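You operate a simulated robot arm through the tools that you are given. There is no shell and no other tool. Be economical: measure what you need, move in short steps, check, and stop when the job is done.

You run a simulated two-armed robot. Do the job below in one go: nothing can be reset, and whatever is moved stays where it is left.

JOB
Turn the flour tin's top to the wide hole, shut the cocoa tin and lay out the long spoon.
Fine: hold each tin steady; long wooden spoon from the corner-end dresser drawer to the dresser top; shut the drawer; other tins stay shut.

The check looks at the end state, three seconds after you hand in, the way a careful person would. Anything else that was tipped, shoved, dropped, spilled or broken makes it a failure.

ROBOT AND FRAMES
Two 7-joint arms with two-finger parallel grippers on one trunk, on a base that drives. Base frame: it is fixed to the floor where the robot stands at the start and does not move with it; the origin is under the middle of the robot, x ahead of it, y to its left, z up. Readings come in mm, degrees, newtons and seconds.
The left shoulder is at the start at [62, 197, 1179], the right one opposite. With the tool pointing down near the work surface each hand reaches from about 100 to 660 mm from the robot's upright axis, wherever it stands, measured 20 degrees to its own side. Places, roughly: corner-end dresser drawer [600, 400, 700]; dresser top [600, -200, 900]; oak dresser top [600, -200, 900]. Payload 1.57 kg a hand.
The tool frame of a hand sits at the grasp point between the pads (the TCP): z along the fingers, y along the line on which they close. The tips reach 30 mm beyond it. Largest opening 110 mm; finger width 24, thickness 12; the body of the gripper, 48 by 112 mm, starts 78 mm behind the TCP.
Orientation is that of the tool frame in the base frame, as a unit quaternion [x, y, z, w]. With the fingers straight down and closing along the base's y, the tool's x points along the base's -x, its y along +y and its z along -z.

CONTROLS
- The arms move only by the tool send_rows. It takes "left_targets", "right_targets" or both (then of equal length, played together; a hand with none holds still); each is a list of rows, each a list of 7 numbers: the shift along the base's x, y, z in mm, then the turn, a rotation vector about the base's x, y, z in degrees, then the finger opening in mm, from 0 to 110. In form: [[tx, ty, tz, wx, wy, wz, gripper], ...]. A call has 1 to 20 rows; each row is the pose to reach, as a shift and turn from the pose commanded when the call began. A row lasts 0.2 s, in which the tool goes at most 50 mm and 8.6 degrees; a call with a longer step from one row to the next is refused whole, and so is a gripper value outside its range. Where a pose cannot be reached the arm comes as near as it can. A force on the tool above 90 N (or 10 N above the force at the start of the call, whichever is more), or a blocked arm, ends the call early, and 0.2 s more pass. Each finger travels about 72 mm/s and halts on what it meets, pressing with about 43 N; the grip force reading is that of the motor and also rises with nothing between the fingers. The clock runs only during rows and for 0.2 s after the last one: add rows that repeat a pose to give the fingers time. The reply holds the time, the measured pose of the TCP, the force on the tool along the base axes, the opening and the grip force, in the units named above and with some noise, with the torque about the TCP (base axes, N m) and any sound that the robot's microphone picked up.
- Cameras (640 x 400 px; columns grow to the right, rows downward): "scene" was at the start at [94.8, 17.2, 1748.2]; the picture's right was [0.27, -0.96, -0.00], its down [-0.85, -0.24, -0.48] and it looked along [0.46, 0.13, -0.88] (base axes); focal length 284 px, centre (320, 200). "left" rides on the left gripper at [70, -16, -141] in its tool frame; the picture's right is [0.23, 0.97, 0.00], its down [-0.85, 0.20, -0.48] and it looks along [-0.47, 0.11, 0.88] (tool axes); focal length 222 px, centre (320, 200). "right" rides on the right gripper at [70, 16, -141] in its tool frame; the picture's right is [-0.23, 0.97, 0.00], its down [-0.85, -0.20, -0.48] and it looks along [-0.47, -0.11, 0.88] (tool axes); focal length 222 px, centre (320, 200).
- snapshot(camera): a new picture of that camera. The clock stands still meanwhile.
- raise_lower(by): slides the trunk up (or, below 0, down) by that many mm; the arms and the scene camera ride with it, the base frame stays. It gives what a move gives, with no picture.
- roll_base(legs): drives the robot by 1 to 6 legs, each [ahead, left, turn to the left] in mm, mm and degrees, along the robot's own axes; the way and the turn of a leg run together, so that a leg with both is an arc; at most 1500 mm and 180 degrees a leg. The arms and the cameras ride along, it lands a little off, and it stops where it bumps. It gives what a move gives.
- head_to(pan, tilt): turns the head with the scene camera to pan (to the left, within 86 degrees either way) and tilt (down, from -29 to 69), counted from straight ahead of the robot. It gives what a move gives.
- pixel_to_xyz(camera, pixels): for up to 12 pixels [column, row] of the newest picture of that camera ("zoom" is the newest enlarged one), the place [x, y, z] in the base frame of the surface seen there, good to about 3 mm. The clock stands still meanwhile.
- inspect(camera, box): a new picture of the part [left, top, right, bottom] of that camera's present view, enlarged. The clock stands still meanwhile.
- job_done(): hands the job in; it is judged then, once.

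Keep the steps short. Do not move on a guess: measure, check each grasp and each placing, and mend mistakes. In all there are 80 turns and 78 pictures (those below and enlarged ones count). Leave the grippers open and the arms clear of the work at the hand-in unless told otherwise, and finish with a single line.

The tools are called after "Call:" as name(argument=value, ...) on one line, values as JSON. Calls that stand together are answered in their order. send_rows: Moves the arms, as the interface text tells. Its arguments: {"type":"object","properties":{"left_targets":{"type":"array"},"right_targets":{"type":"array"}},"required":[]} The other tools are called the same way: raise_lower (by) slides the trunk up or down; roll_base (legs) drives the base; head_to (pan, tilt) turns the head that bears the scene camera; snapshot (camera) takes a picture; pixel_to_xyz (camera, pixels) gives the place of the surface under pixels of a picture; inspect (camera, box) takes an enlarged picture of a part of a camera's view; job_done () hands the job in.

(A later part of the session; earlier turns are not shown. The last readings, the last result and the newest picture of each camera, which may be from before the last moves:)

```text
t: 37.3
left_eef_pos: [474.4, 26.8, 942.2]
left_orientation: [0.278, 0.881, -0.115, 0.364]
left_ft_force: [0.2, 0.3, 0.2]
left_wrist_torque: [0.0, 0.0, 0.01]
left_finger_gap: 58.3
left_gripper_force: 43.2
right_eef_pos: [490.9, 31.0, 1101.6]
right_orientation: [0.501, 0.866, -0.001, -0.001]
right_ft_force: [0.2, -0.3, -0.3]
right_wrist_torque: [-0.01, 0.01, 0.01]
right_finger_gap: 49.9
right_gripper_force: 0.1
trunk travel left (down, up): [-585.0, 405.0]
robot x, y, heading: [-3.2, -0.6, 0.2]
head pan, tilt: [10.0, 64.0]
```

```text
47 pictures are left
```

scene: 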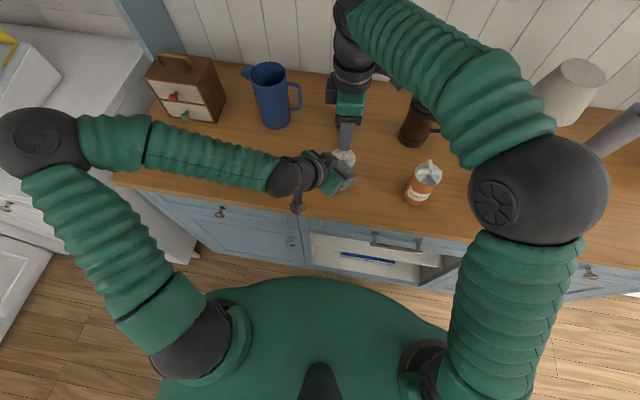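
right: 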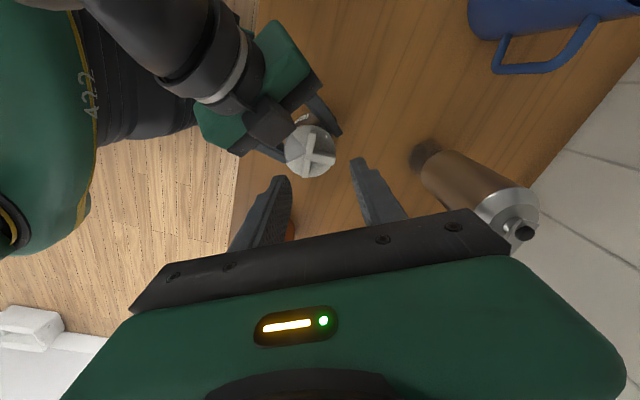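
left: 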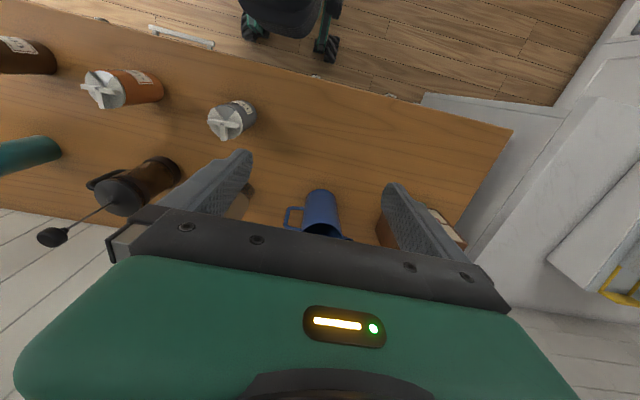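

I'll finish the yaw in smaller steps, then go straight down to the grip height.

Call:
send_rows(right_targets=[[0, -1, 0, 0, 0, -8.5, 48], [0, -3, 0, 0, 0, -17, 48], [0, -4, 0, 0, 0, -25.5, 48], [0, -4, -25, 0, 0, -26, 48], [0, -4, -50, 0, 0, -26, 48], [0, -4, -74, 0, 0, -26, 48], [0, -4, -74, 0, 0, -26, 48]])

Call:
inspect(camera="right", box=[220, 115, 400, 245])

```text
t: 38.9
left_eef_pos: [474.6, 25.8, 943.5]
left_orientation: [0.278, 0.881, -0.116, 0.364]
left_ft_force: [-0.7, 0.1, 0.9]
left_wrist_torque: [0.03, -0.02, -0.03]
left_finger_gap: 58.3
left_gripper_force: 43.2
right_eef_pos: [495.1, 20.8, 1038.6]
right_orientation: [0.687, 0.727, 0.009, 0.003]
right_ft_force: [-0.3, -0.6, -0.6]
right_wrist_torque: [0.0, -0.01, 0.01]
right_finger_gap: 47.7
right_gripper_force: 0.1
trunk travel left (down, up): [-585.0, 405.0]
robot x, y, heading: [-8.1, -1.5, -0.1]
head pan, tilt: [10.0, 64.0]
```

```text
3.08 times, centred on (310, 180) of right
```

zoom: 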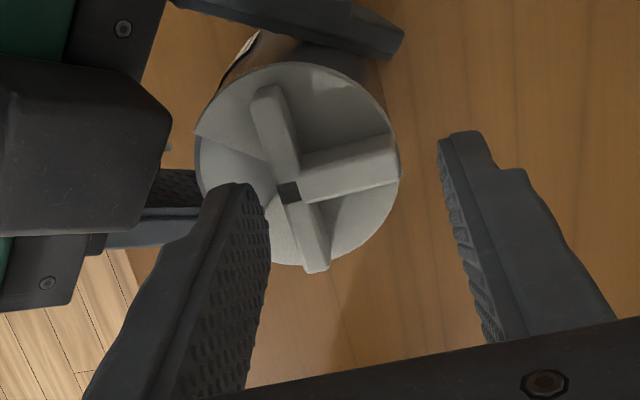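

The reading is a few mm off the command, so I'll hold still and re-read.

Call:
send_rows(right_targets=[[0, 0, 0, 0, 0, 0, 48], [0, 0, 0, 0, 0, 0, 48]])

```text
t: 39.5
left_eef_pos: [475.8, 26.8, 943.8]
left_orientation: [0.277, 0.882, -0.115, 0.365]
left_ft_force: [0.4, -0.2, 0.4]
left_wrist_torque: [0.02, 0.0, 0.01]
left_finger_gap: 58.2
left_gripper_force: 42.5
right_eef_pos: [493.1, 19.1, 1034.2]
right_orientation: [0.687, 0.727, 0.005, 0.002]
right_ft_force: [0.6, 0.7, 0.2]
right_wrist_torque: [-0.01, 0.03, 0.0]
right_finger_gap: 48.0
right_gripper_force: 0.2
trunk travel left (down, up): [-585.0, 405.0]
robot x, y, heading: [-7.8, -2.1, -0.1]
head pan, tilt: [10.0, 64.0]
```

This yaw sits near a limit. A better plan is to grip the rib that points away from me by its two sides, at yaw +4°, and turn to +94°, both already proven reachable. Up and over to that pose.

Call:
send_rows(right_targets=[[0, 0, 30, 0, 0, 0, 48], [0, 0, 60, 0, 0, 0, 48], [0, 0, 72, 0, 0, 8, 44], [0, 0, 72, 0, 0, 16, 40], [0, 0, 72, 0, 0, 24, 40], [0, 0, 72, 0, 0, 32, 40], [0, 0, 72, 0, 0, 40, 40], [0, 0, 72, 0, 0, 48, 40], [1, 0, 72, 0, 0, 56, 40], [3, 0, 72, 0, 0, 64, 40], [5, 0, 72, 0, 0, 72, 40], [6.5, 0, 72, 0, 0, 80, 40], [6.5, 0, 72, 0, 0, 88, 40], [6.5, 0, 60, 0, 0, 90, 40], [6.5, 0, 60, 0, 0, 90, 40]])

Call:
inspect(camera="right", box=[220, 75, 420, 220])

Call:
pixel_to_xyz(camera="zoom", pixels=[[320, 200], [320, 230], [320, 160], [280, 170], [360, 170], [320, 120]])

```text
t: 42.7
left_eef_pos: [474.8, 27.3, 942.2]
left_orientation: [0.277, 0.881, -0.115, 0.365]
left_ft_force: [-0.2, 0.8, 0.1]
left_wrist_torque: [-0.01, -0.03, 0.01]
left_finger_gap: 58.3
left_gripper_force: 43.1
right_eef_pos: [496.7, 25.9, 1087.6]
right_orientation: [-0.036, 0.999, -0.001, 0.0]
right_ft_force: [1.2, 0.0, 0.6]
right_wrist_torque: [0.01, 0.01, 0.02]
right_finger_gap: 40.1
right_gripper_force: 0.1
trunk travel left (down, up): [-585.0, 405.0]
robot x, y, heading: [-7.1, 0.2, 0.1]
head pan, tilt: [10.0, 64.0]
```

```text
2.76 times, centred on (320, 148) of right
```

zoom: 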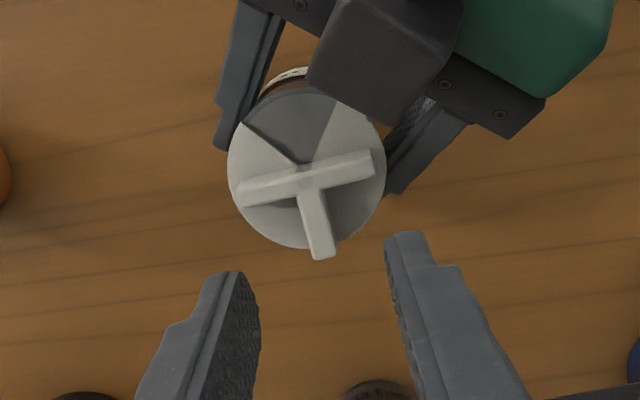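

```text
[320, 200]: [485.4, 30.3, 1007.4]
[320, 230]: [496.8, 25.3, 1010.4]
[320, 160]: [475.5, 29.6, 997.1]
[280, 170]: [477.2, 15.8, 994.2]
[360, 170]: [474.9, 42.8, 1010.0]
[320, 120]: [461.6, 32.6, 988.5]
```

The stem sits between the pads at (497, 26). Going down 60 mm and closing on its sides.

Call:
send_rows(right_targets=[[1, 0.5, -25, 0, 0, 0, 40], [1, 0.5, -50, 0, 0, 0, 40], [1, 0.5, -60, 0, 0, 0, 40], [1, 0.5, -60, 0, 0, 0, 28], [1, 0.5, -60, 0, 0, 0, 16], [1, 0.5, -60, 0, 0, 0, 8], [1, 0.5, -60, 0, 0, 0, 2], [1, 0.5, -60, 0, 0, 0, 2]])

Call:
inspect(camera="right", box=[220, 115, 420, 260])

```text
t: 44.5
left_eef_pos: [475.4, 26.9, 942.3]
left_orientation: [0.276, 0.881, -0.114, 0.366]
left_ft_force: [-1.3, 5.9, 1.1]
left_wrist_torque: [-0.38, -0.09, 0.03]
left_finger_gap: 58.0
left_gripper_force: 42.9
right_eef_pos: [498.7, 26.5, 1027.3]
right_orientation: [-0.036, 0.999, -0.001, 0.0]
right_ft_force: [0.4, -6.0, -1.6]
right_wrist_torque: [-0.14, -0.07, 0.1]
right_finger_gap: 8.9
right_gripper_force: 27.7
trunk travel left (down, up): [-585.0, 405.0]
robot x, y, heading: [-2.4, -0.6, -0.0]
head pan, tilt: [10.0, 64.0]
```

```text
2.76 times, centred on (320, 188) of right
```

zoom: 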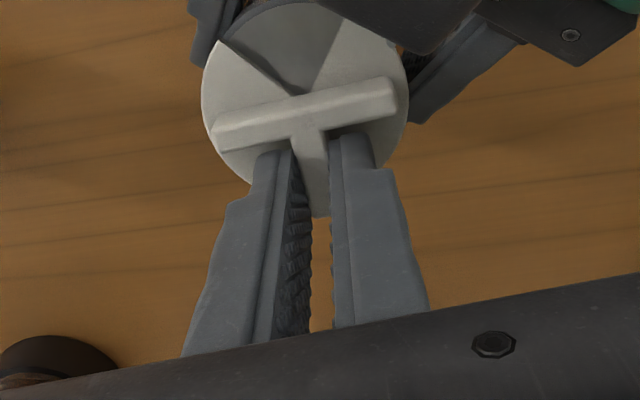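

The rib is 9 mm wide and held. I'll turn 64° counter-clockwise, past mid-detent but still clear of the left knuckle, and look.

Call:
send_rows(right_targets=[[-0.4, 2.8, 0, 0, 0, 8, 2], [-1.2, 5.6, 0, 0, 0, 16, 2], [-2.3, 8.2, 0, 0, 0, 24, 2], [-3.9, 10.6, 0, 0, 0, 32, 2], [-5.7, 12.8, 0, 0, 0, 40, 2], [-7.8, 14.7, 0, 0, 0, 48, 2], [-10.2, 16.2, 0, 0, 0, 56, 2], [-12.7, 17.5, 0, 0, 0, 64, 2], [-12.7, 17.5, 0, 0, 0, 64, 2]])

Call:
inspect(camera="right", box=[220, 115, 420, 260])

Call:
inspect(camera="scene", box=[308, 120, 388, 190])

```text
t: 46.5
left_eef_pos: [475.4, 27.1, 941.7]
left_orientation: [0.277, 0.881, -0.115, 0.365]
left_ft_force: [-10.2, 19.0, 11.3]
left_wrist_torque: [-0.69, -0.79, 0.04]
left_finger_gap: 58.0
left_gripper_force: 42.8
right_eef_pos: [485.5, 42.4, 1028.0]
right_orientation: [-0.559, 0.829, -0.002, -0.001]
right_ft_force: [9.7, -19.5, -11.4]
right_wrist_torque: [-0.75, -0.13, 0.28]
right_finger_gap: 9.1
right_gripper_force: 27.6
trunk travel left (down, up): [-585.0, 405.0]
robot x, y, heading: [-4.5, -0.9, 0.0]
head pan, tilt: [10.0, 64.0]
```

```text
2.76 times, centred on (320, 188) of right
```

zoom: 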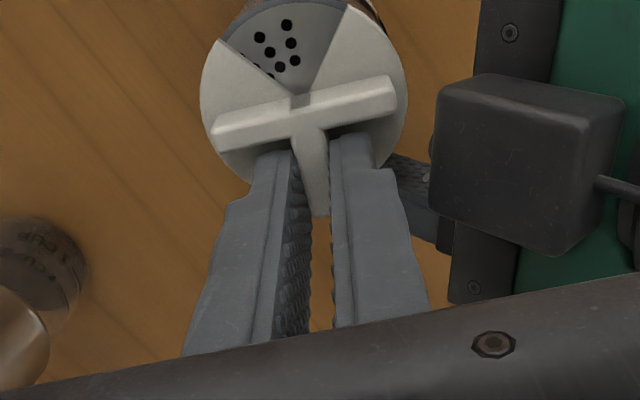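

```text
5.71 times, centred on (348, 155) of scene
```

zoom: 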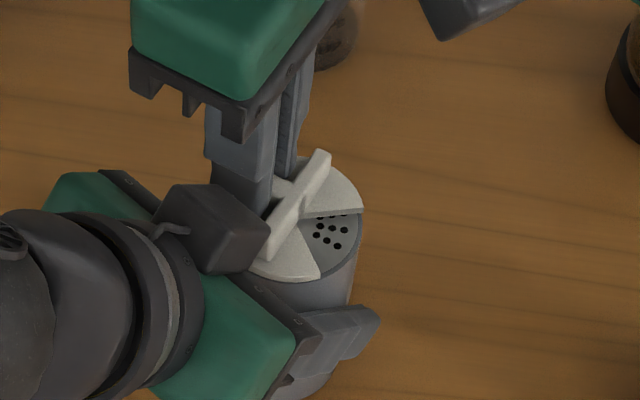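

The dial follows and the small holes show. I'll open just slightly, lift, and see whether it clicks into the 90° detent.

Call:
send_rows(right_targets=[[0, 0, 0, 0, 0, 0, 16], [0, 0, 0, 0, 0, 0, 20], [0, 0, 0, 0, 0, 0, 20], [0, 0, 20, 0, 0, 0, 20], [0, 0, 40, 0, 0, 0, 20], [0, 0, 62, 0, 0, 0, 30], [0, 0, 62, 0, 0, 0, 40]])

Call:
inspect(camera="scene", box=[308, 120, 388, 190])

```text
t: 48.1
left_eef_pos: [474.7, 26.8, 942.6]
left_orientation: [0.277, 0.881, -0.115, 0.365]
left_ft_force: [0.5, 1.0, -0.3]
left_wrist_torque: [0.04, 0.02, 0.0]
left_finger_gap: 58.3
left_gripper_force: 42.7
right_eef_pos: [486.0, 43.4, 1089.9]
right_orientation: [-0.558, 0.83, 0.0, -0.001]
right_ft_force: [0.1, 0.7, -0.4]
right_wrist_torque: [-0.02, 0.02, 0.0]
right_finger_gap: 40.1
right_gripper_force: 0.2
trunk travel left (down, up): [-585.0, 405.0]
robot x, y, heading: [-4.8, -0.4, 0.3]
head pan, tilt: [10.0, 64.0]
```

```text
5.71 times, centred on (348, 155) of scene
```

zoom: 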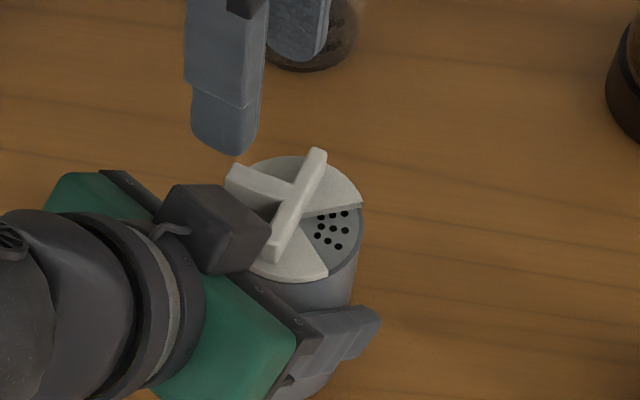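

Call:
pixel_to_xyz(camera="zoom", pixels=[[318, 158], [300, 198], [279, 240], [240, 175], [265, 188], [335, 228], [295, 250], [345, 192]])

Call:
snapshot(camera="right")

```text
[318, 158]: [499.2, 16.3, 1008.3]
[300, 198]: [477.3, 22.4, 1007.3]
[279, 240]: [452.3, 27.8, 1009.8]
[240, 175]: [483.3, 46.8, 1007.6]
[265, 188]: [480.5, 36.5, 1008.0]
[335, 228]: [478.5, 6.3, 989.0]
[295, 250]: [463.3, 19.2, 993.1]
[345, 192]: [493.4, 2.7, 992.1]
```

```text
40 pictures are left
```

right: 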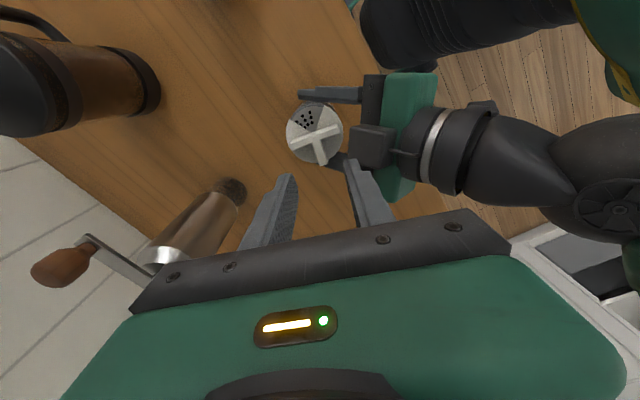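

The dial has settled in the small-hole detent, at about 74° (stem at 76°, one bar arm at -14°). The next 72° should bring the wide hole. I'll reposition over the bar arm with yaw -14°.

Call:
send_rows(right_targets=[[1, -2.4, 0, 0, 0, -8.2, 40], [2, -4.8, 0, 0, 0, -16.4, 40], [3, -7, 0, 0, 0, -24.6, 40], [4, -9.4, 0, 0, 0, -32.8, 40], [5, -11.8, 0, 0, 0, -41, 40], [6, -14, 0, 0, 0, -49.2, 40], [7, -16.5, 0, 0, 0, -57.4, 40], [8, -19, 0, 0, 0, -65.6, 40], [9, -21.4, 0, 0, 0, -73.8, 40], [9.5, -23.4, 0, 0, 0, -82, 40], [9.5, -23.4, 0, 0, 0, -82, 40]])

Call:
inspect(camera="right", box=[220, 75, 420, 220])

Call:
pixel_to_xyz(camera="zoom", pixels=[[320, 240], [310, 200], [305, 170], [260, 200], [360, 180], [320, 220]])

```text
t: 50.5
left_eef_pos: [474.8, 26.7, 942.6]
left_orientation: [0.277, 0.881, -0.116, 0.365]
left_ft_force: [0.5, 1.2, 0.3]
left_wrist_torque: [0.0, -0.03, 0.0]
left_finger_gap: 58.2
left_gripper_force: 43.0
right_eef_pos: [494.6, 19.5, 1090.4]
right_orientation: [0.123, 0.992, -0.001, 0.001]
right_ft_force: [0.4, 0.0, 0.7]
right_wrist_torque: [0.01, -0.01, 0.0]
right_finger_gap: 40.0
right_gripper_force: 0.1
trunk travel left (down, up): [-585.0, 405.0]
robot x, y, heading: [-4.5, -2.1, -0.1]
head pan, tilt: [10.0, 64.0]
```

```text
2.76 times, centred on (320, 148) of right
```

zoom: 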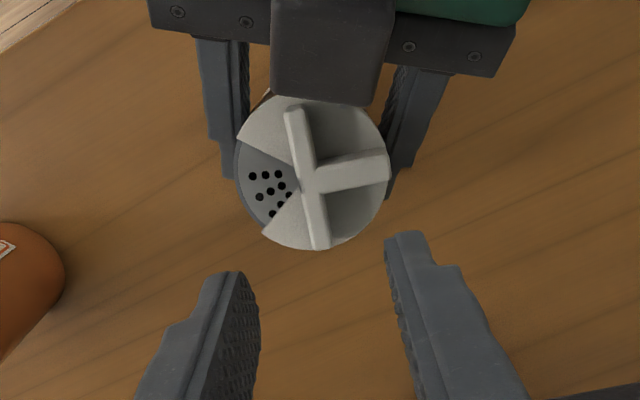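

```text
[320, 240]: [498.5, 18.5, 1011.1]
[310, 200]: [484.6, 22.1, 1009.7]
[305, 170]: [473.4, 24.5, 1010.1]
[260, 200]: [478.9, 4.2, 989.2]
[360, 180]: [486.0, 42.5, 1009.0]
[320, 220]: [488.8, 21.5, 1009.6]
```

Aligned. Down and close on the bar arm.

Call:
send_rows(right_targets=[[1, 0, -25, 0, 0, 0, 36], [1, 0, -50, 0, 0, 0, 36], [1, 0, -63, 0, 0, 0, 36], [1, 0, -63, 0, 0, 0, 26], [1, 0, -63, 0, 0, 0, 16], [1, 0, -63, 0, 0, 0, 8], [1, 0, -63, 0, 0, 0, 2], [1, 0, -63, 0, 0, 0, 2]])

```text
t: 52.3
left_eef_pos: [475.3, 26.5, 942.3]
left_orientation: [0.276, 0.882, -0.115, 0.365]
left_ft_force: [-0.3, 3.2, 0.0]
left_wrist_torque: [-0.16, 0.01, -0.02]
left_finger_gap: 58.0
left_gripper_force: 43.4
right_eef_pos: [495.8, 20.9, 1026.9]
right_orientation: [0.122, 0.993, -0.001, 0.0]
right_ft_force: [0.4, -3.6, 0.4]
right_wrist_torque: [-0.14, -0.02, 0.09]
right_finger_gap: 7.2
right_gripper_force: 26.3
trunk travel left (down, up): [-585.0, 405.0]
robot x, y, heading: [-5.8, -4.5, 0.1]
head pan, tilt: [10.0, 64.0]
```

Held. Turning another 72° counter-clockwise.

Call:
send_rows(right_targets=[[0.5, 2.6, 0, 0, 0, 8, 2], [0.5, 5.2, 0, 0, 0, 16, 2], [0.3, 7.8, 0, 0, 0, 24, 2], [-0.4, 10.3, 0, 0, 0, 32, 2], [-1.3, 12.7, 0, 0, 0, 40, 2], [-2.6, 15, 0, 0, 0, 48, 2], [-4.2, 17, 0, 0, 0, 56, 2], [-6.1, 18.9, 0, 0, 0, 64, 2], [-8.2, 20.4, 0, 0, 0, 72, 2], [-8.2, 20.4, 0, 0, 0, 72, 2]])

Call:
inspect(camera="right", box=[220, 95, 420, 240])

```text
t: 54.5
left_eef_pos: [474.7, 26.7, 942.5]
left_orientation: [0.277, 0.881, -0.116, 0.364]
left_ft_force: [-7.2, 16.4, 13.6]
left_wrist_torque: [-0.57, -0.65, 0.06]
left_finger_gap: 58.1
left_gripper_force: 43.1
right_eef_pos: [487.3, 40.2, 1026.6]
right_orientation: [-0.486, 0.874, 0.0, -0.002]
right_ft_force: [6.9, -16.0, -12.8]
right_wrist_torque: [-0.59, -0.11, 0.22]
right_finger_gap: 6.9
right_gripper_force: 26.0
trunk travel left (down, up): [-585.0, 405.0]
robot x, y, heading: [-5.5, 1.6, -0.2]
head pan, tilt: [10.0, 64.0]
```

```text
2.76 times, centred on (320, 168) of right
```

zoom: 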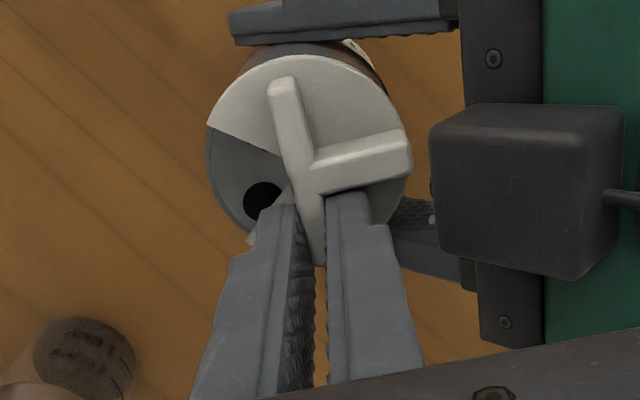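

The wide hole is showing but sits near the window's leading edge, so about 30° more is needed (180° in total). Gripping that far would crowd the left knuckle. I'll release, lift, then push the same arm round with closed fingers from its free side.

Call:
send_rows(right_targets=[[0, 0, 0, 0, 0, 0, 14], [0, 0, 0, 0, 0, 0, 20], [0, 0, 0, 0, 0, 0, 20], [0, 0, 20, 0, 0, 0, 20], [0, 0, 45, 0, 0, 0, 20], [8, -6, 50, 0, 0, 0, 8], [16, -13, 50, 0, 0, 0, 0], [16, -13, 50, 0, 0, 0, 0]])

Call:
inspect(camera="right", box=[220, 75, 420, 220])

Call:
pixel_to_xyz(camera="zoom", pixels=[[280, 120], [290, 150], [305, 180], [315, 220], [380, 150], [350, 160], [250, 190], [300, 235]])

```text
t: 56.3
left_eef_pos: [475.6, 26.7, 942.1]
left_orientation: [0.278, 0.881, -0.116, 0.365]
left_ft_force: [-0.6, -0.4, 0.6]
left_wrist_torque: [0.02, 0.01, -0.01]
left_finger_gap: 58.2
left_gripper_force: 43.1
right_eef_pos: [504.6, 28.4, 1076.9]
right_orientation: [-0.485, 0.875, 0.0, -0.001]
right_ft_force: [0.0, 0.7, -0.8]
right_wrist_torque: [0.02, 0.01, -0.01]
right_finger_gap: 0.0
right_gripper_force: 21.7
trunk travel left (down, up): [-585.0, 405.0]
robot x, y, heading: [-1.6, -2.7, 0.1]
head pan, tilt: [10.0, 64.0]
```

```text
2.76 times, centred on (320, 148) of right
```

zoom: 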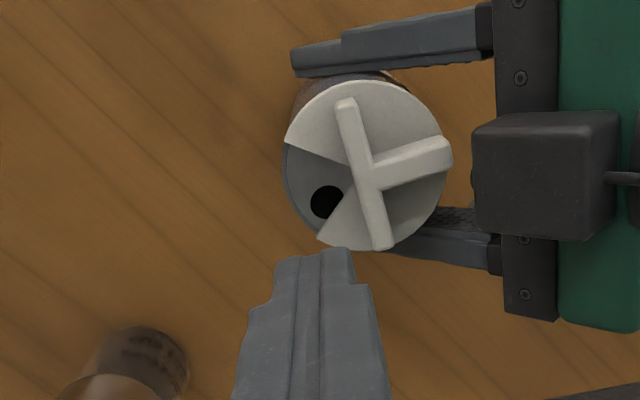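

```text
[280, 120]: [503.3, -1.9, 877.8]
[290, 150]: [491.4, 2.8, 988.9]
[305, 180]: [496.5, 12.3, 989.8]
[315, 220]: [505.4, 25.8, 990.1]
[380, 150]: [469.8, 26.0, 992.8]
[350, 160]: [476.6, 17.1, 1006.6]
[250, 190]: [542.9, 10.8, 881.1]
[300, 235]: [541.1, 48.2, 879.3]
```

Call:
pixel_to_xyz(camera="zoom", pixels=[[382, 240], [345, 105], [372, 180], [446, 148], [325, 202], [325, 235], [290, 140], [440, 120]])

```text
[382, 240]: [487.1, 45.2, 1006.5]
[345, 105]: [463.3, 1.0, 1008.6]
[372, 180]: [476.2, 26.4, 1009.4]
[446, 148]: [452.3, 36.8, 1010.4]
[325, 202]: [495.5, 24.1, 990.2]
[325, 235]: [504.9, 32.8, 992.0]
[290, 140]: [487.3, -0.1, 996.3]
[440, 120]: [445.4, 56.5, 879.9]
```

The arm is at about 60°, the hole at about 0°; the arm must end near 92°. Lowering the closed fingers on the free side and pushing round.

Call:
send_rows(right_targets=[[0, 0, -25, 0, 0, 0, 0], [0, 0, -49, 0, 0, 0, 0], [-5, 1.4, -49, 0, 0, 2, 0], [-6.5, 4.4, -49, 0, 0, 8, 0], [-7.9, 7.2, -49, 0, 0, 16, 0], [-9.7, 9.7, -49, 0, 0, 24, 0], [-11.7, 12.1, -49, 0, 0, 32, 0], [-11.7, 12.1, -49, 0, 0, 32, 0]])

Call:
inspect(camera="right", box=[220, 95, 420, 240])

```text
t: 58.1
left_eef_pos: [474.7, 27.4, 941.6]
left_orientation: [0.277, 0.881, -0.116, 0.365]
left_ft_force: [-5.5, 2.5, -0.1]
left_wrist_torque: [-0.1, -0.39, 0.14]
left_finger_gap: 58.2
left_gripper_force: 43.0
right_eef_pos: [493.2, 40.5, 1027.6]
right_orientation: [0.708, -0.707, 0.0, 0.0]
right_ft_force: [7.0, -2.6, -0.4]
right_wrist_torque: [-0.08, -0.19, -0.06]
right_finger_gap: 0.2
right_gripper_force: 21.5
trunk travel left (down, up): [-585.0, 405.0]
robot x, y, heading: [-0.7, 2.1, 0.1]
head pan, tilt: [10.0, 64.0]
```

```text
2.76 times, centred on (320, 168) of right
```

zoom: 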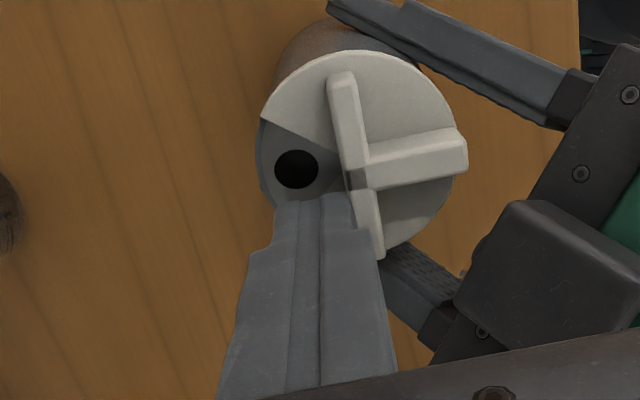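

The hole is now well inside the window. I'll back off from the arm, lift, and check from above.

Call:
send_rows(right_targets=[[5, 0, 0, 0, 0, 0, 0], [5, 0, 25, 0, 0, 0, 0], [5, 0, 55, 0, 0, 0, 0], [5, -30, 70, 0, 0, -8, 20], [5, -60, 70, 0, 0, -16, 40], [5, -60, 70, 0, 0, -16, 40]])

Call:
inspect(camera="right", box=[280, 75, 480, 220])

Call:
inspect(camera="scene", box=[318, 125, 382, 185])

```text
t: 59.5
left_eef_pos: [474.7, 26.2, 943.5]
left_orientation: [0.277, 0.882, -0.115, 0.364]
left_ft_force: [0.0, -0.2, -0.7]
left_wrist_torque: [0.04, 0.03, -0.02]
left_finger_gap: 58.0
left_gripper_force: 43.3
right_eef_pos: [497.4, -19.7, 1098.1]
right_orientation: [-0.601, 0.799, 0.0, -0.001]
right_ft_force: [0.3, -0.7, 0.0]
right_wrist_torque: [0.0, 0.01, -0.01]
right_finger_gap: 39.7
right_gripper_force: 0.0
trunk travel left (down, up): [-585.0, 405.0]
robot x, y, heading: [-4.3, -3.0, -0.0]
head pan, tilt: [10.0, 64.0]
```

```text
2.76 times, centred on (380, 148) of right
```

zoom: 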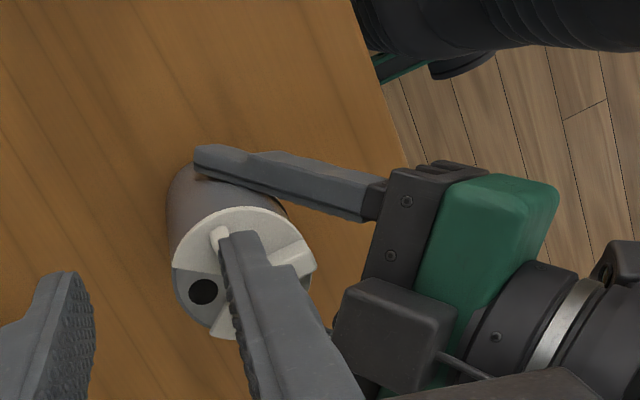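

```text
6.67 times, centred on (350, 155) of scene
```

zoom: 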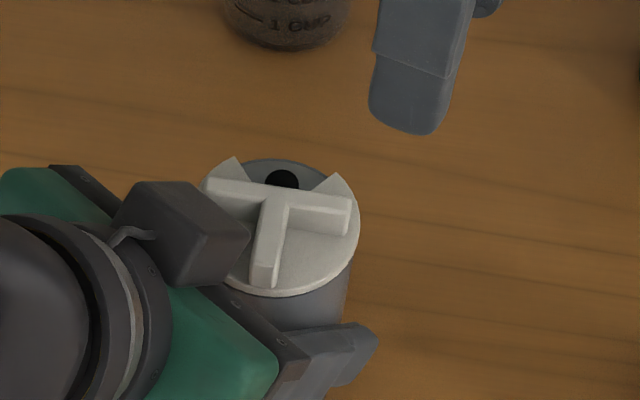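

The flour's wide hole is centred in the window. Next: open the left hand, withdraw it along its approach and lift, and pull the right hand back too.

Call:
send_rows(left_targets=[[0, 0, 0, 0, 0, 0, 80], [0, 0, 0, 0, 0, 0, 110], [0, 0, 0, 0, 0, 0, 110], [0, 0, 0, 0, 0, 0, 110], [-17, 12, 21, 0, 0, 0, 110], [-34, 24, 42, 0, 0, 0, 110], [-51, 36, 63, 0, 0, 0, 110], [-68, 48, 84, 0, 0, 0, 110], [-80, 52, 125, 0, 0, 0, 110], [-90, 52, 165, 0, 0, 0, 110], [-90, 52, 165, 0, 0, 0, 110]], right_targets=[[-10, -10, 5, 0, 0, -8, 60], [-20, -20, 10, 0, 0, -16, 60], [-30, -30, 15, 0, 0, -24, 60], [-40, -40, 20, 0, 0, -32, 60], [-50, -50, 25, 0, 0, -40, 60], [-60, -60, 30, 0, 0, -48, 60], [-70, -70, 35, 0, 0, -56, 60], [-80, -80, 35, 0, 0, -64, 60], [-90, -90, 35, 0, 0, -72, 60], [-100, -100, 35, 0, 0, -74, 60], [-100, -100, 35, 0, 0, -74, 60]])

Call:
roll_base(legs=[[0, -396, 0]])

Call:
snapshot(camera="scene")

```text
t: 61.9
left_eef_pos: [385.6, 78.0, 1106.7]
left_orientation: [0.277, 0.882, -0.114, 0.364]
left_ft_force: [-1.0, -0.2, 0.1]
left_wrist_torque: [0.02, 0.02, -0.03]
left_finger_gap: 110.3
left_gripper_force: 0.1
left hand out of reach, approached as far as the arm can: row 8
right_eef_pos: [398.2, -120.0, 1132.8]
right_orientation: [0.001, 1.0, 0.0, -0.001]
right_ft_force: [0.9, 0.1, -0.8]
right_wrist_torque: [-0.02, 0.02, 0.01]
right_finger_gap: 60.0
right_gripper_force: 0.1
trunk travel left (down, up): [-585.0, 405.0]
robot x, y, heading: [-3.1, -3.0, -0.0]
head pan, tilt: [10.0, 64.0]
```

```text
t: 64.4
left_eef_pos: [383.5, -316.4, 1106.6]
left_orientation: [0.276, 0.881, -0.117, 0.365]
left_ft_force: [0.5, 0.6, 0.2]
left_wrist_torque: [-0.03, -0.03, -0.07]
left_finger_gap: 109.9
left_gripper_force: 0.0
right_eef_pos: [398.0, -515.0, 1134.4]
right_orientation: [0.0, 1.0, -0.002, 0.0]
right_ft_force: [0.4, -0.1, 1.2]
right_wrist_torque: [-0.04, -0.01, 0.01]
right_finger_gap: 59.8
right_gripper_force: 0.0
trunk travel left (down, up): [-585.0, 405.0]
robot x, y, heading: [-1.0, -397.1, 0.0]
head pan, tilt: [10.0, 64.0]
```

```text
33 pictures are left
```

scene: 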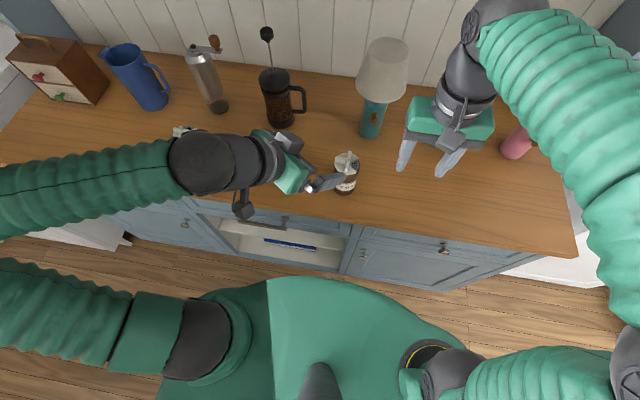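

Call:
inspect(camera="scene", box=[322, 143, 372, 198])

Call:
pixel_to_xyz(camera="scene", pixels=[[383, 95], [372, 130], [400, 75], [365, 80], [276, 83], [280, 115], [300, 95]])

```text
7.27 times, centred on (347, 170) of scene
```

zoom: 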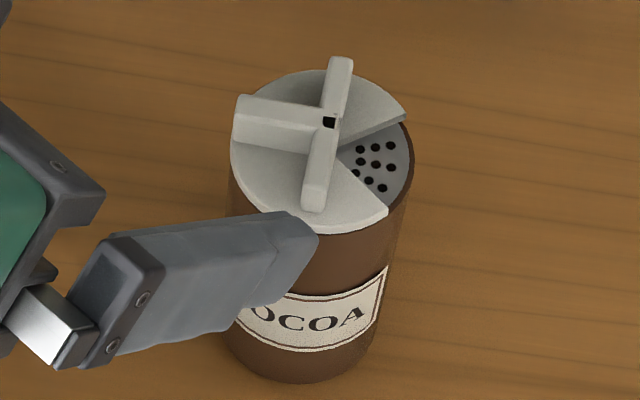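

```text
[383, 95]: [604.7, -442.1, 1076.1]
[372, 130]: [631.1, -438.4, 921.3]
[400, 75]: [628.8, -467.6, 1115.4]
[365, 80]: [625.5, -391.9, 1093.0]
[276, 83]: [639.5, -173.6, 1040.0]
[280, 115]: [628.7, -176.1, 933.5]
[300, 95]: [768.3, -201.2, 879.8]
```

Call:
pixel_to_xyz(camera="zoom", pixels=[[340, 65], [328, 130], [312, 200], [243, 105], [320, 115], [236, 150], [386, 212], [400, 110], [300, 225], [290, 85], [310, 320], [290, 360]])

```text
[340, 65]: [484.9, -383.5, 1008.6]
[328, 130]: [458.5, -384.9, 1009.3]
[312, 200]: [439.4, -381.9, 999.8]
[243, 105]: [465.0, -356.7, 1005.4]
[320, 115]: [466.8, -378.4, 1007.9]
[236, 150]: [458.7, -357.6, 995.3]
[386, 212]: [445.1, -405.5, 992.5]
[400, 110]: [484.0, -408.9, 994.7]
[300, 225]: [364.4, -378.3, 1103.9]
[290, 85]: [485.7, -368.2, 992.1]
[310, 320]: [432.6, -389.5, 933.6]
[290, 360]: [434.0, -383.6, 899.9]
```

Cocoa: axis about (463,-384), stem at about 90°, so about 85° clockwise to shut. Same left-hand hold: pre-grasp, then in along the approach.

Call:
send_rows(left_targets=[[4, -8, -40, 0, 0, 0, 110], [8, -17, -80, 0, 0, 0, 110], [25, -29, -101, 0, 0, 0, 110], [42, -41, -122, 0, 0, 0, 110], [59, -53, -143, 0, 0, 0, 110], [77.5, -66, -165, 0, 0, 0, 110], [77.5, -66, -165, 0, 0, 0, 110]])

Call:
inspect(camera="scene", box=[302, 135, 382, 205])

```text
t: 66.0
left_eef_pos: [462.3, -389.3, 942.8]
left_orientation: [0.277, 0.881, -0.114, 0.365]
left_ft_force: [0.0, -0.1, -0.3]
left_wrist_torque: [0.03, 0.01, 0.01]
left_finger_gap: 110.1
left_gripper_force: 0.0
left hand out of reach, approached as far as the arm can: row 2, 3
right_eef_pos: [396.1, -521.5, 1131.9]
right_orientation: [0.0, 1.0, 0.0, -0.001]
right_ft_force: [0.3, 0.6, 0.3]
right_wrist_torque: [0.02, -0.03, -0.02]
right_finger_gap: 60.2
right_gripper_force: 0.0
trunk travel left (down, up): [-585.0, 405.0]
robot x, y, heading: [-4.8, -399.9, -0.3]
head pan, tilt: [10.0, 64.0]
```

```text
5.71 times, centred on (342, 170) of scene
```

zoom: 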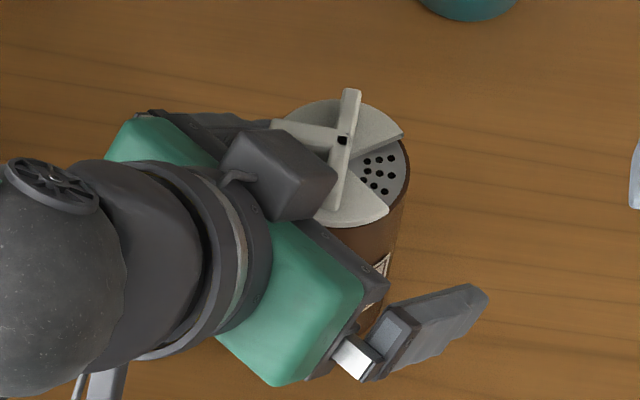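

The hand sits about 5 mm too far to the right. I'll correct it and keep the knuckle a little further from the lid.

Call:
send_rows(left_targets=[[-3, 5, 0, 0, 0, 0, 110], [-6, 9, 0, 0, 0, 0, 110], [-6, 9, 0, 0, 0, 0, 110]])

Call:
inspect(camera="scene", box=[302, 135, 382, 205])

Call:
pixel_to_xyz(camera="zoom", pixels=[[350, 95], [332, 205], [280, 130], [345, 145], [210, 120], [420, 300], [325, 175], [375, 245]])

```text
t: 66.8
left_eef_pos: [456.8, -378.1, 942.7]
left_orientation: [0.278, 0.882, -0.115, 0.363]
left_ft_force: [0.3, 0.2, -0.2]
left_wrist_torque: [-0.02, -0.01, 0.03]
left_finger_gap: 110.0
left_gripper_force: 0.0
right_eef_pos: [397.1, -520.3, 1132.4]
right_orientation: [0.0, 1.0, 0.001, 0.001]
right_ft_force: [0.3, 0.4, 0.0]
right_wrist_torque: [-0.01, 0.02, -0.01]
right_finger_gap: 60.2
right_gripper_force: 0.0
trunk travel left (down, up): [-585.0, 405.0]
robot x, y, heading: [-2.3, -397.4, -0.1]
head pan, tilt: [10.0, 64.0]
```

```text
5.71 times, centred on (342, 170) of scene
```

zoom: 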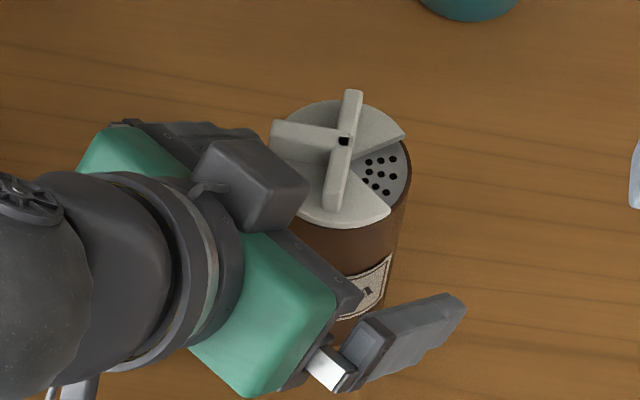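

```text
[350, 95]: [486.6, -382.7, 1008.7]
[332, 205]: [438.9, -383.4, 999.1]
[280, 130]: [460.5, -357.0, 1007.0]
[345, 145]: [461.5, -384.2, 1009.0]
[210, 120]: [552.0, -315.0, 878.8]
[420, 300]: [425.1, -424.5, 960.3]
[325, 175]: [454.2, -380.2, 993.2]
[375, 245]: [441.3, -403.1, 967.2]
```

Centred within about 1 mm. Closing the left hand.

Call:
send_rows(left_targets=[[0, 0, 0, 0, 0, 0, 80], [0, 0, 0, 0, 0, 0, 70], [0, 0, 0, 0, 0, 0, 64], [0, 0, 0, 0, 0, 0, 60], [0, 0, 0, 0, 0, 0, 52], [0, 0, 0, 0, 0, 0, 45], [0, 0, 0, 0, 0, 0, 45]])

Call:
inspect(camera="scene", box=[302, 135, 382, 205])

Call:
pixel_to_xyz(camera="zoom", pixels=[[350, 95], [332, 205], [280, 130], [345, 145], [350, 110], [310, 135], [305, 185], [400, 135]])

```text
t: 68.4
left_eef_pos: [456.8, -379.1, 943.2]
left_orientation: [0.278, 0.881, -0.115, 0.365]
left_ft_force: [0.8, 1.3, 1.2]
left_wrist_torque: [-0.04, -0.01, 0.0]
left_finger_gap: 58.2
left_gripper_force: 42.4
right_eef_pos: [397.5, -520.2, 1133.8]
right_orientation: [0.0, 1.0, -0.001, -0.001]
right_ft_force: [0.3, 1.2, -0.2]
right_wrist_torque: [0.0, -0.01, 0.01]
right_finger_gap: 60.1
right_gripper_force: 0.0
trunk travel left (down, up): [-585.0, 405.0]
robot x, y, heading: [-2.7, -398.1, -0.1]
head pan, tilt: [10.0, 64.0]
```

```text
5.71 times, centred on (342, 170) of scene
```

zoom: 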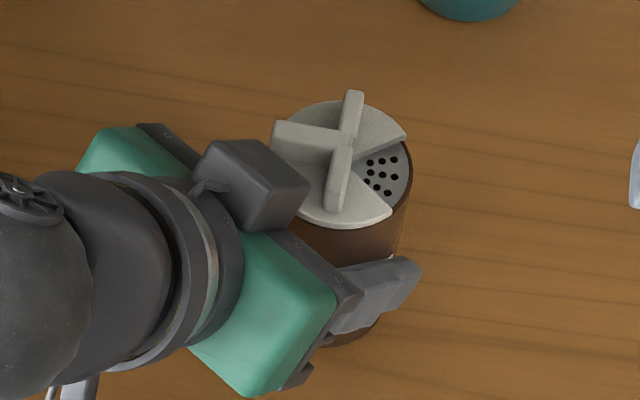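

```text
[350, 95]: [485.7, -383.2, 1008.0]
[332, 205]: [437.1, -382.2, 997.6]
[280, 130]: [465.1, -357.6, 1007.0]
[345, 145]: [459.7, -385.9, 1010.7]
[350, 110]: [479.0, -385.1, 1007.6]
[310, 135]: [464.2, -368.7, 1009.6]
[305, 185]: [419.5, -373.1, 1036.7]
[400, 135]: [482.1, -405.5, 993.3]
```

Held (58 mm). The stem points +y, so I'll grip its sides at yaw +90° and turn to about +5°, a comfortable range. Moving the right hand above it.

Call:
send_rows(right_targets=[[6, 13, 0, 0, 0, 7.5, 50], [12, 26, 0, 0, 0, 15, 40], [18, 39, 0, 0, 0, 22.5, 30], [24, 52, 0, 0, 0, 30, 26], [30, 65, 0, 0, 0, 37.5, 26], [36, 78, 0, 0, 0, 45, 26], [42, 91, 0, 0, 0, 52.5, 26], [48, 104, 0, 0, 0, 60, 26], [54, 117, 0, 0, 0, 67.5, 26], [60, 130, 0, 0, 0, 75, 26], [64, 143, -20, 0, 0, 82.5, 26], [66, 155, -43, 0, 0, 90, 26], [66, 155, -43, 0, 0, 90, 26]])

Call:
inspect(camera="right", box=[220, 75, 420, 220])

Call:
pixel_to_xyz(camera="zoom", pixels=[[320, 230], [310, 200], [305, 170], [260, 180], [360, 170], [320, 215]])

```text
t: 71.2
left_eef_pos: [456.7, -378.4, 943.6]
left_orientation: [0.277, 0.881, -0.115, 0.365]
left_ft_force: [0.2, -1.3, 1.1]
left_wrist_torque: [-0.08, 0.05, -0.04]
left_finger_gap: 58.2
left_gripper_force: 43.1
right_eef_pos: [463.3, -364.4, 1088.9]
right_orientation: [0.708, -0.707, 0.0, 0.0]
right_ft_force: [0.2, 0.3, 0.7]
right_wrist_torque: [0.02, 0.0, 0.04]
right_finger_gap: 25.9
right_gripper_force: 0.1
trunk travel left (down, up): [-585.0, 405.0]
robot x, y, heading: [-2.8, -401.0, -0.2]
head pan, tilt: [10.0, 64.0]
```

```text
2.76 times, centred on (320, 148) of right
```

zoom: 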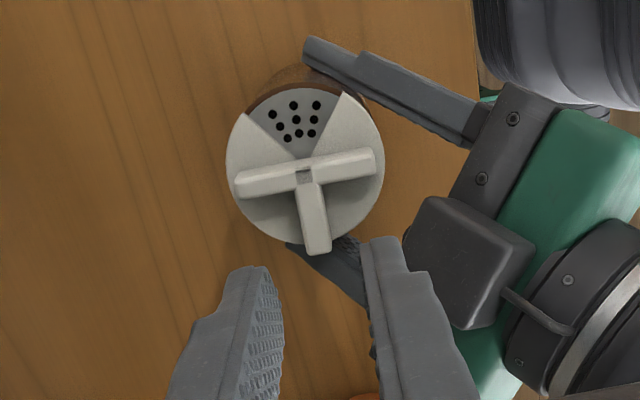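

```text
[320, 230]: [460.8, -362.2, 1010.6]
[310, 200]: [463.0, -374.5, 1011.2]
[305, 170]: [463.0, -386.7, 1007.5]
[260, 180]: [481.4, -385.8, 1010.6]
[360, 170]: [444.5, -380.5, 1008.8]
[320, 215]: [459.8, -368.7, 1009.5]
```

Aligned; a 1.5 mm correction, then down and close on the stem.

Call:
send_rows(right_targets=[[-1.5, 0, -25, 0, 0, 0, 26], [-1.5, 0, -50, 0, 0, 0, 26], [-1.5, 0, -62, 0, 0, 0, 26], [-1.5, 0, -62, 0, 0, 0, 18], [-1.5, 0, -62, 0, 0, 0, 10], [-1.5, 0, -62, 0, 0, 0, 4], [-1.5, 0, -62, 0, 0, 0, 2], [-1.5, 0, -62, 0, 0, 0, 2]])

Call:
inspect(camera="right", box=[220, 115, 420, 260])

```text
t: 73.0
left_eef_pos: [454.8, -378.7, 943.3]
left_orientation: [0.279, 0.881, -0.116, 0.364]
left_ft_force: [-20.5, 6.3, -6.6]
left_wrist_torque: [-0.19, -0.92, -0.1]
left_finger_gap: 58.3
left_gripper_force: 43.2
right_eef_pos: [464.8, -364.8, 1027.1]
right_orientation: [-0.706, 0.708, 0.0, 0.0]
right_ft_force: [20.5, -7.2, 6.0]
right_wrist_torque: [-0.41, -0.7, 0.39]
right_finger_gap: 9.5
right_gripper_force: 27.6
trunk travel left (down, up): [-585.0, 405.0]
robot x, y, heading: [-2.2, -397.5, 0.0]
head pan, tilt: [10.0, 64.0]
```

```text
2.76 times, centred on (320, 188) of right
```

zoom: 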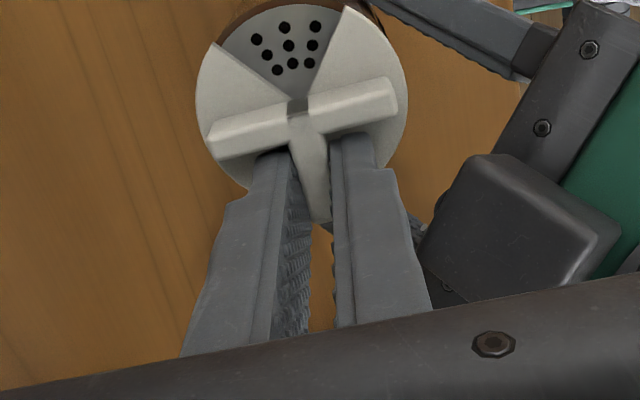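

The stem is really about 3 mm further out in x, and there is a side load. I'll ease that off and turn clockwise, first to 10°.

Call:
send_rows(right_targets=[[3.2, 0, 0, 0, 0, 0, 2], [5.9, -0.3, 0, 0, 0, -8, 2], [8.6, -0.9, 0, 0, 0, -16, 2], [11.1, -1.8, 0, 0, 0, -24, 2], [13.5, -3.1, 0, 0, 0, -32, 2], [15.7, -4.7, 0, 0, 0, -40, 2], [17.7, -6.6, 0, 0, 0, -48, 2], [19.4, -8.7, 0, 0, 0, -56, 2], [20.7, -11.1, 0, 0, 0, -64, 2], [21.7, -13.6, 0, 0, 0, -72, 2], [22.4, -16.2, 0, 0, 0, -80, 2], [22.4, -16.2, 0, 0, 0, -80, 2]])

Call:
inspect(camera="right", box=[220, 95, 420, 240])

```text
t: 75.6
left_eef_pos: [456.8, -378.1, 942.4]
left_orientation: [0.278, 0.881, -0.116, 0.365]
left_ft_force: [1.0, -8.4, -13.9]
left_wrist_torque: [0.79, 0.66, -0.07]
left_finger_gap: 58.4
left_gripper_force: 42.8
right_eef_pos: [483.9, -380.3, 1028.2]
right_orientation: [-0.086, 0.996, 0.001, 0.001]
right_ft_force: [-0.2, 8.9, 11.0]
right_wrist_torque: [-0.01, -0.31, -0.17]
right_finger_gap: 9.2
right_gripper_force: 26.7
trunk travel left (down, up): [-585.0, 405.0]
robot x, y, heading: [-7.9, -397.2, -0.1]
head pan, tilt: [10.0, 64.0]
```

```text
2.76 times, centred on (320, 168) of right
```

zoom: 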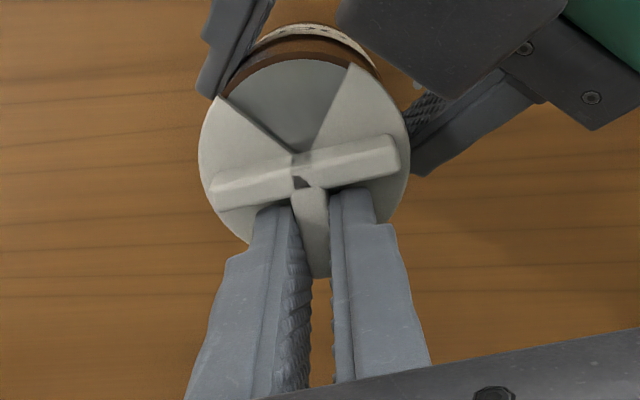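

Blank plate fills the window. I'll turn a few degrees more to meet the stop.

Call:
send_rows(right_targets=[[0.2, -1, 0, 0, 0, -3, 2], [0.3, -2, 0, 0, 0, -6, 2], [0.3, -2, 0, 0, 0, -6, 2]])

```text
t: 76.4
left_eef_pos: [455.5, -376.8, 942.5]
left_orientation: [0.278, 0.881, -0.115, 0.365]
left_ft_force: [3.5, -9.3, -15.0]
left_wrist_torque: [0.89, 0.75, -0.05]
left_finger_gap: 58.3
left_gripper_force: 43.5
right_eef_pos: [484.0, -382.8, 1028.6]
right_orientation: [-0.033, 0.999, 0.001, 0.0]
right_ft_force: [-2.3, 9.7, 13.3]
right_wrist_torque: [0.09, -0.07, -0.21]
right_finger_gap: 9.0
right_gripper_force: 27.4
trunk travel left (down, up): [-585.0, 405.0]
robot x, y, heading: [-3.3, -400.0, -0.2]
head pan, tilt: [10.0, 64.0]
```

Low torque, now at about 4°. Releasing, lifting and checking from above.

Call:
send_rows(right_targets=[[0, 0, 0, 0, 0, 0, 14], [0, 0, 0, 0, 0, 0, 30], [0, 0, 0, 0, 0, 0, 30], [0, 0, 25, 0, 0, 0, 30], [0, 0, 60, 0, 0, 0, 30], [-10, -45, 85, 0, 0, 0, 40], [-20, -90, 100, 0, 0, 0, 60], [-30, -130, 100, 0, 0, 0, 60], [-30, -130, 100, 0, 0, 0, 60]])

Call:
inspect(camera="scene", box=[302, 135, 382, 205])

Call:
pixel_to_xyz(camera="zoom", pixels=[[275, 145], [400, 160], [340, 110], [340, 150], [340, 200], [390, 205], [310, 220]])

```text
refused: row 6 steps farther than a row can; nothing moved
```

```text
5.71 times, centred on (342, 170) of scene
```

zoom: 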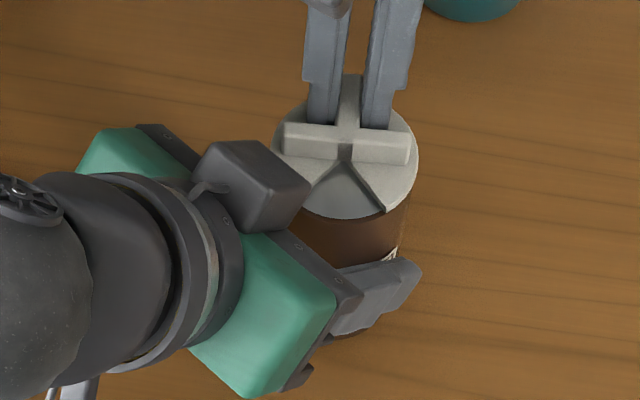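

```text
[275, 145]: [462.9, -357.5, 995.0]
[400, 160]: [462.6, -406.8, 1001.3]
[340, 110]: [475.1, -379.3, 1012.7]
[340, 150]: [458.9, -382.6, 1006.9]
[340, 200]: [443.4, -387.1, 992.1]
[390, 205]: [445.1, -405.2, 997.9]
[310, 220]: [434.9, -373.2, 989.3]
```

Window fully blank. I'll release and lift, with smaller steps.

Call:
send_rows(right_targets=[[0, 0, 0, 0, 0, 0, 14], [0, 0, 0, 0, 0, 0, 30], [0, 0, 0, 0, 0, 0, 30], [0, 0, 25, 0, 0, 0, 30], [0, 0, 60, 0, 0, 0, 30], [-5, -35, 80, 0, 0, 0, 40], [-15, -75, 95, 0, 0, 0, 60], [-30, -115, 100, 0, 0, 0, 60], [-30, -115, 100, 0, 0, 0, 60]])

Call:
inspect(camera="scene", box=[317, 140, 367, 184])

```text
t: 78.4
left_eef_pos: [457.6, -375.8, 942.5]
left_orientation: [0.278, 0.881, -0.116, 0.364]
left_ft_force: [-0.2, -0.9, -0.8]
left_wrist_torque: [-0.02, 0.03, -0.06]
left_finger_gap: 58.4
left_gripper_force: 42.8
right_eef_pos: [455.8, -497.7, 1126.3]
right_orientation: [-0.035, 0.999, 0.0, -0.001]
right_ft_force: [0.3, -0.9, 0.9]
right_wrist_torque: [0.0, 0.02, 0.01]
right_finger_gap: 60.0
right_gripper_force: 0.0
trunk travel left (down, up): [-585.0, 405.0]
robot x, y, heading: [-5.2, -399.5, -0.0]
head pan, tilt: [10.0, 64.0]
```

```text
9.09 times, centred on (342, 162) of scene
```

zoom: 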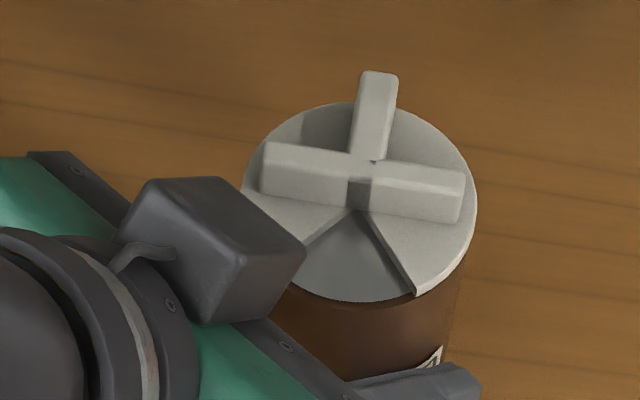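

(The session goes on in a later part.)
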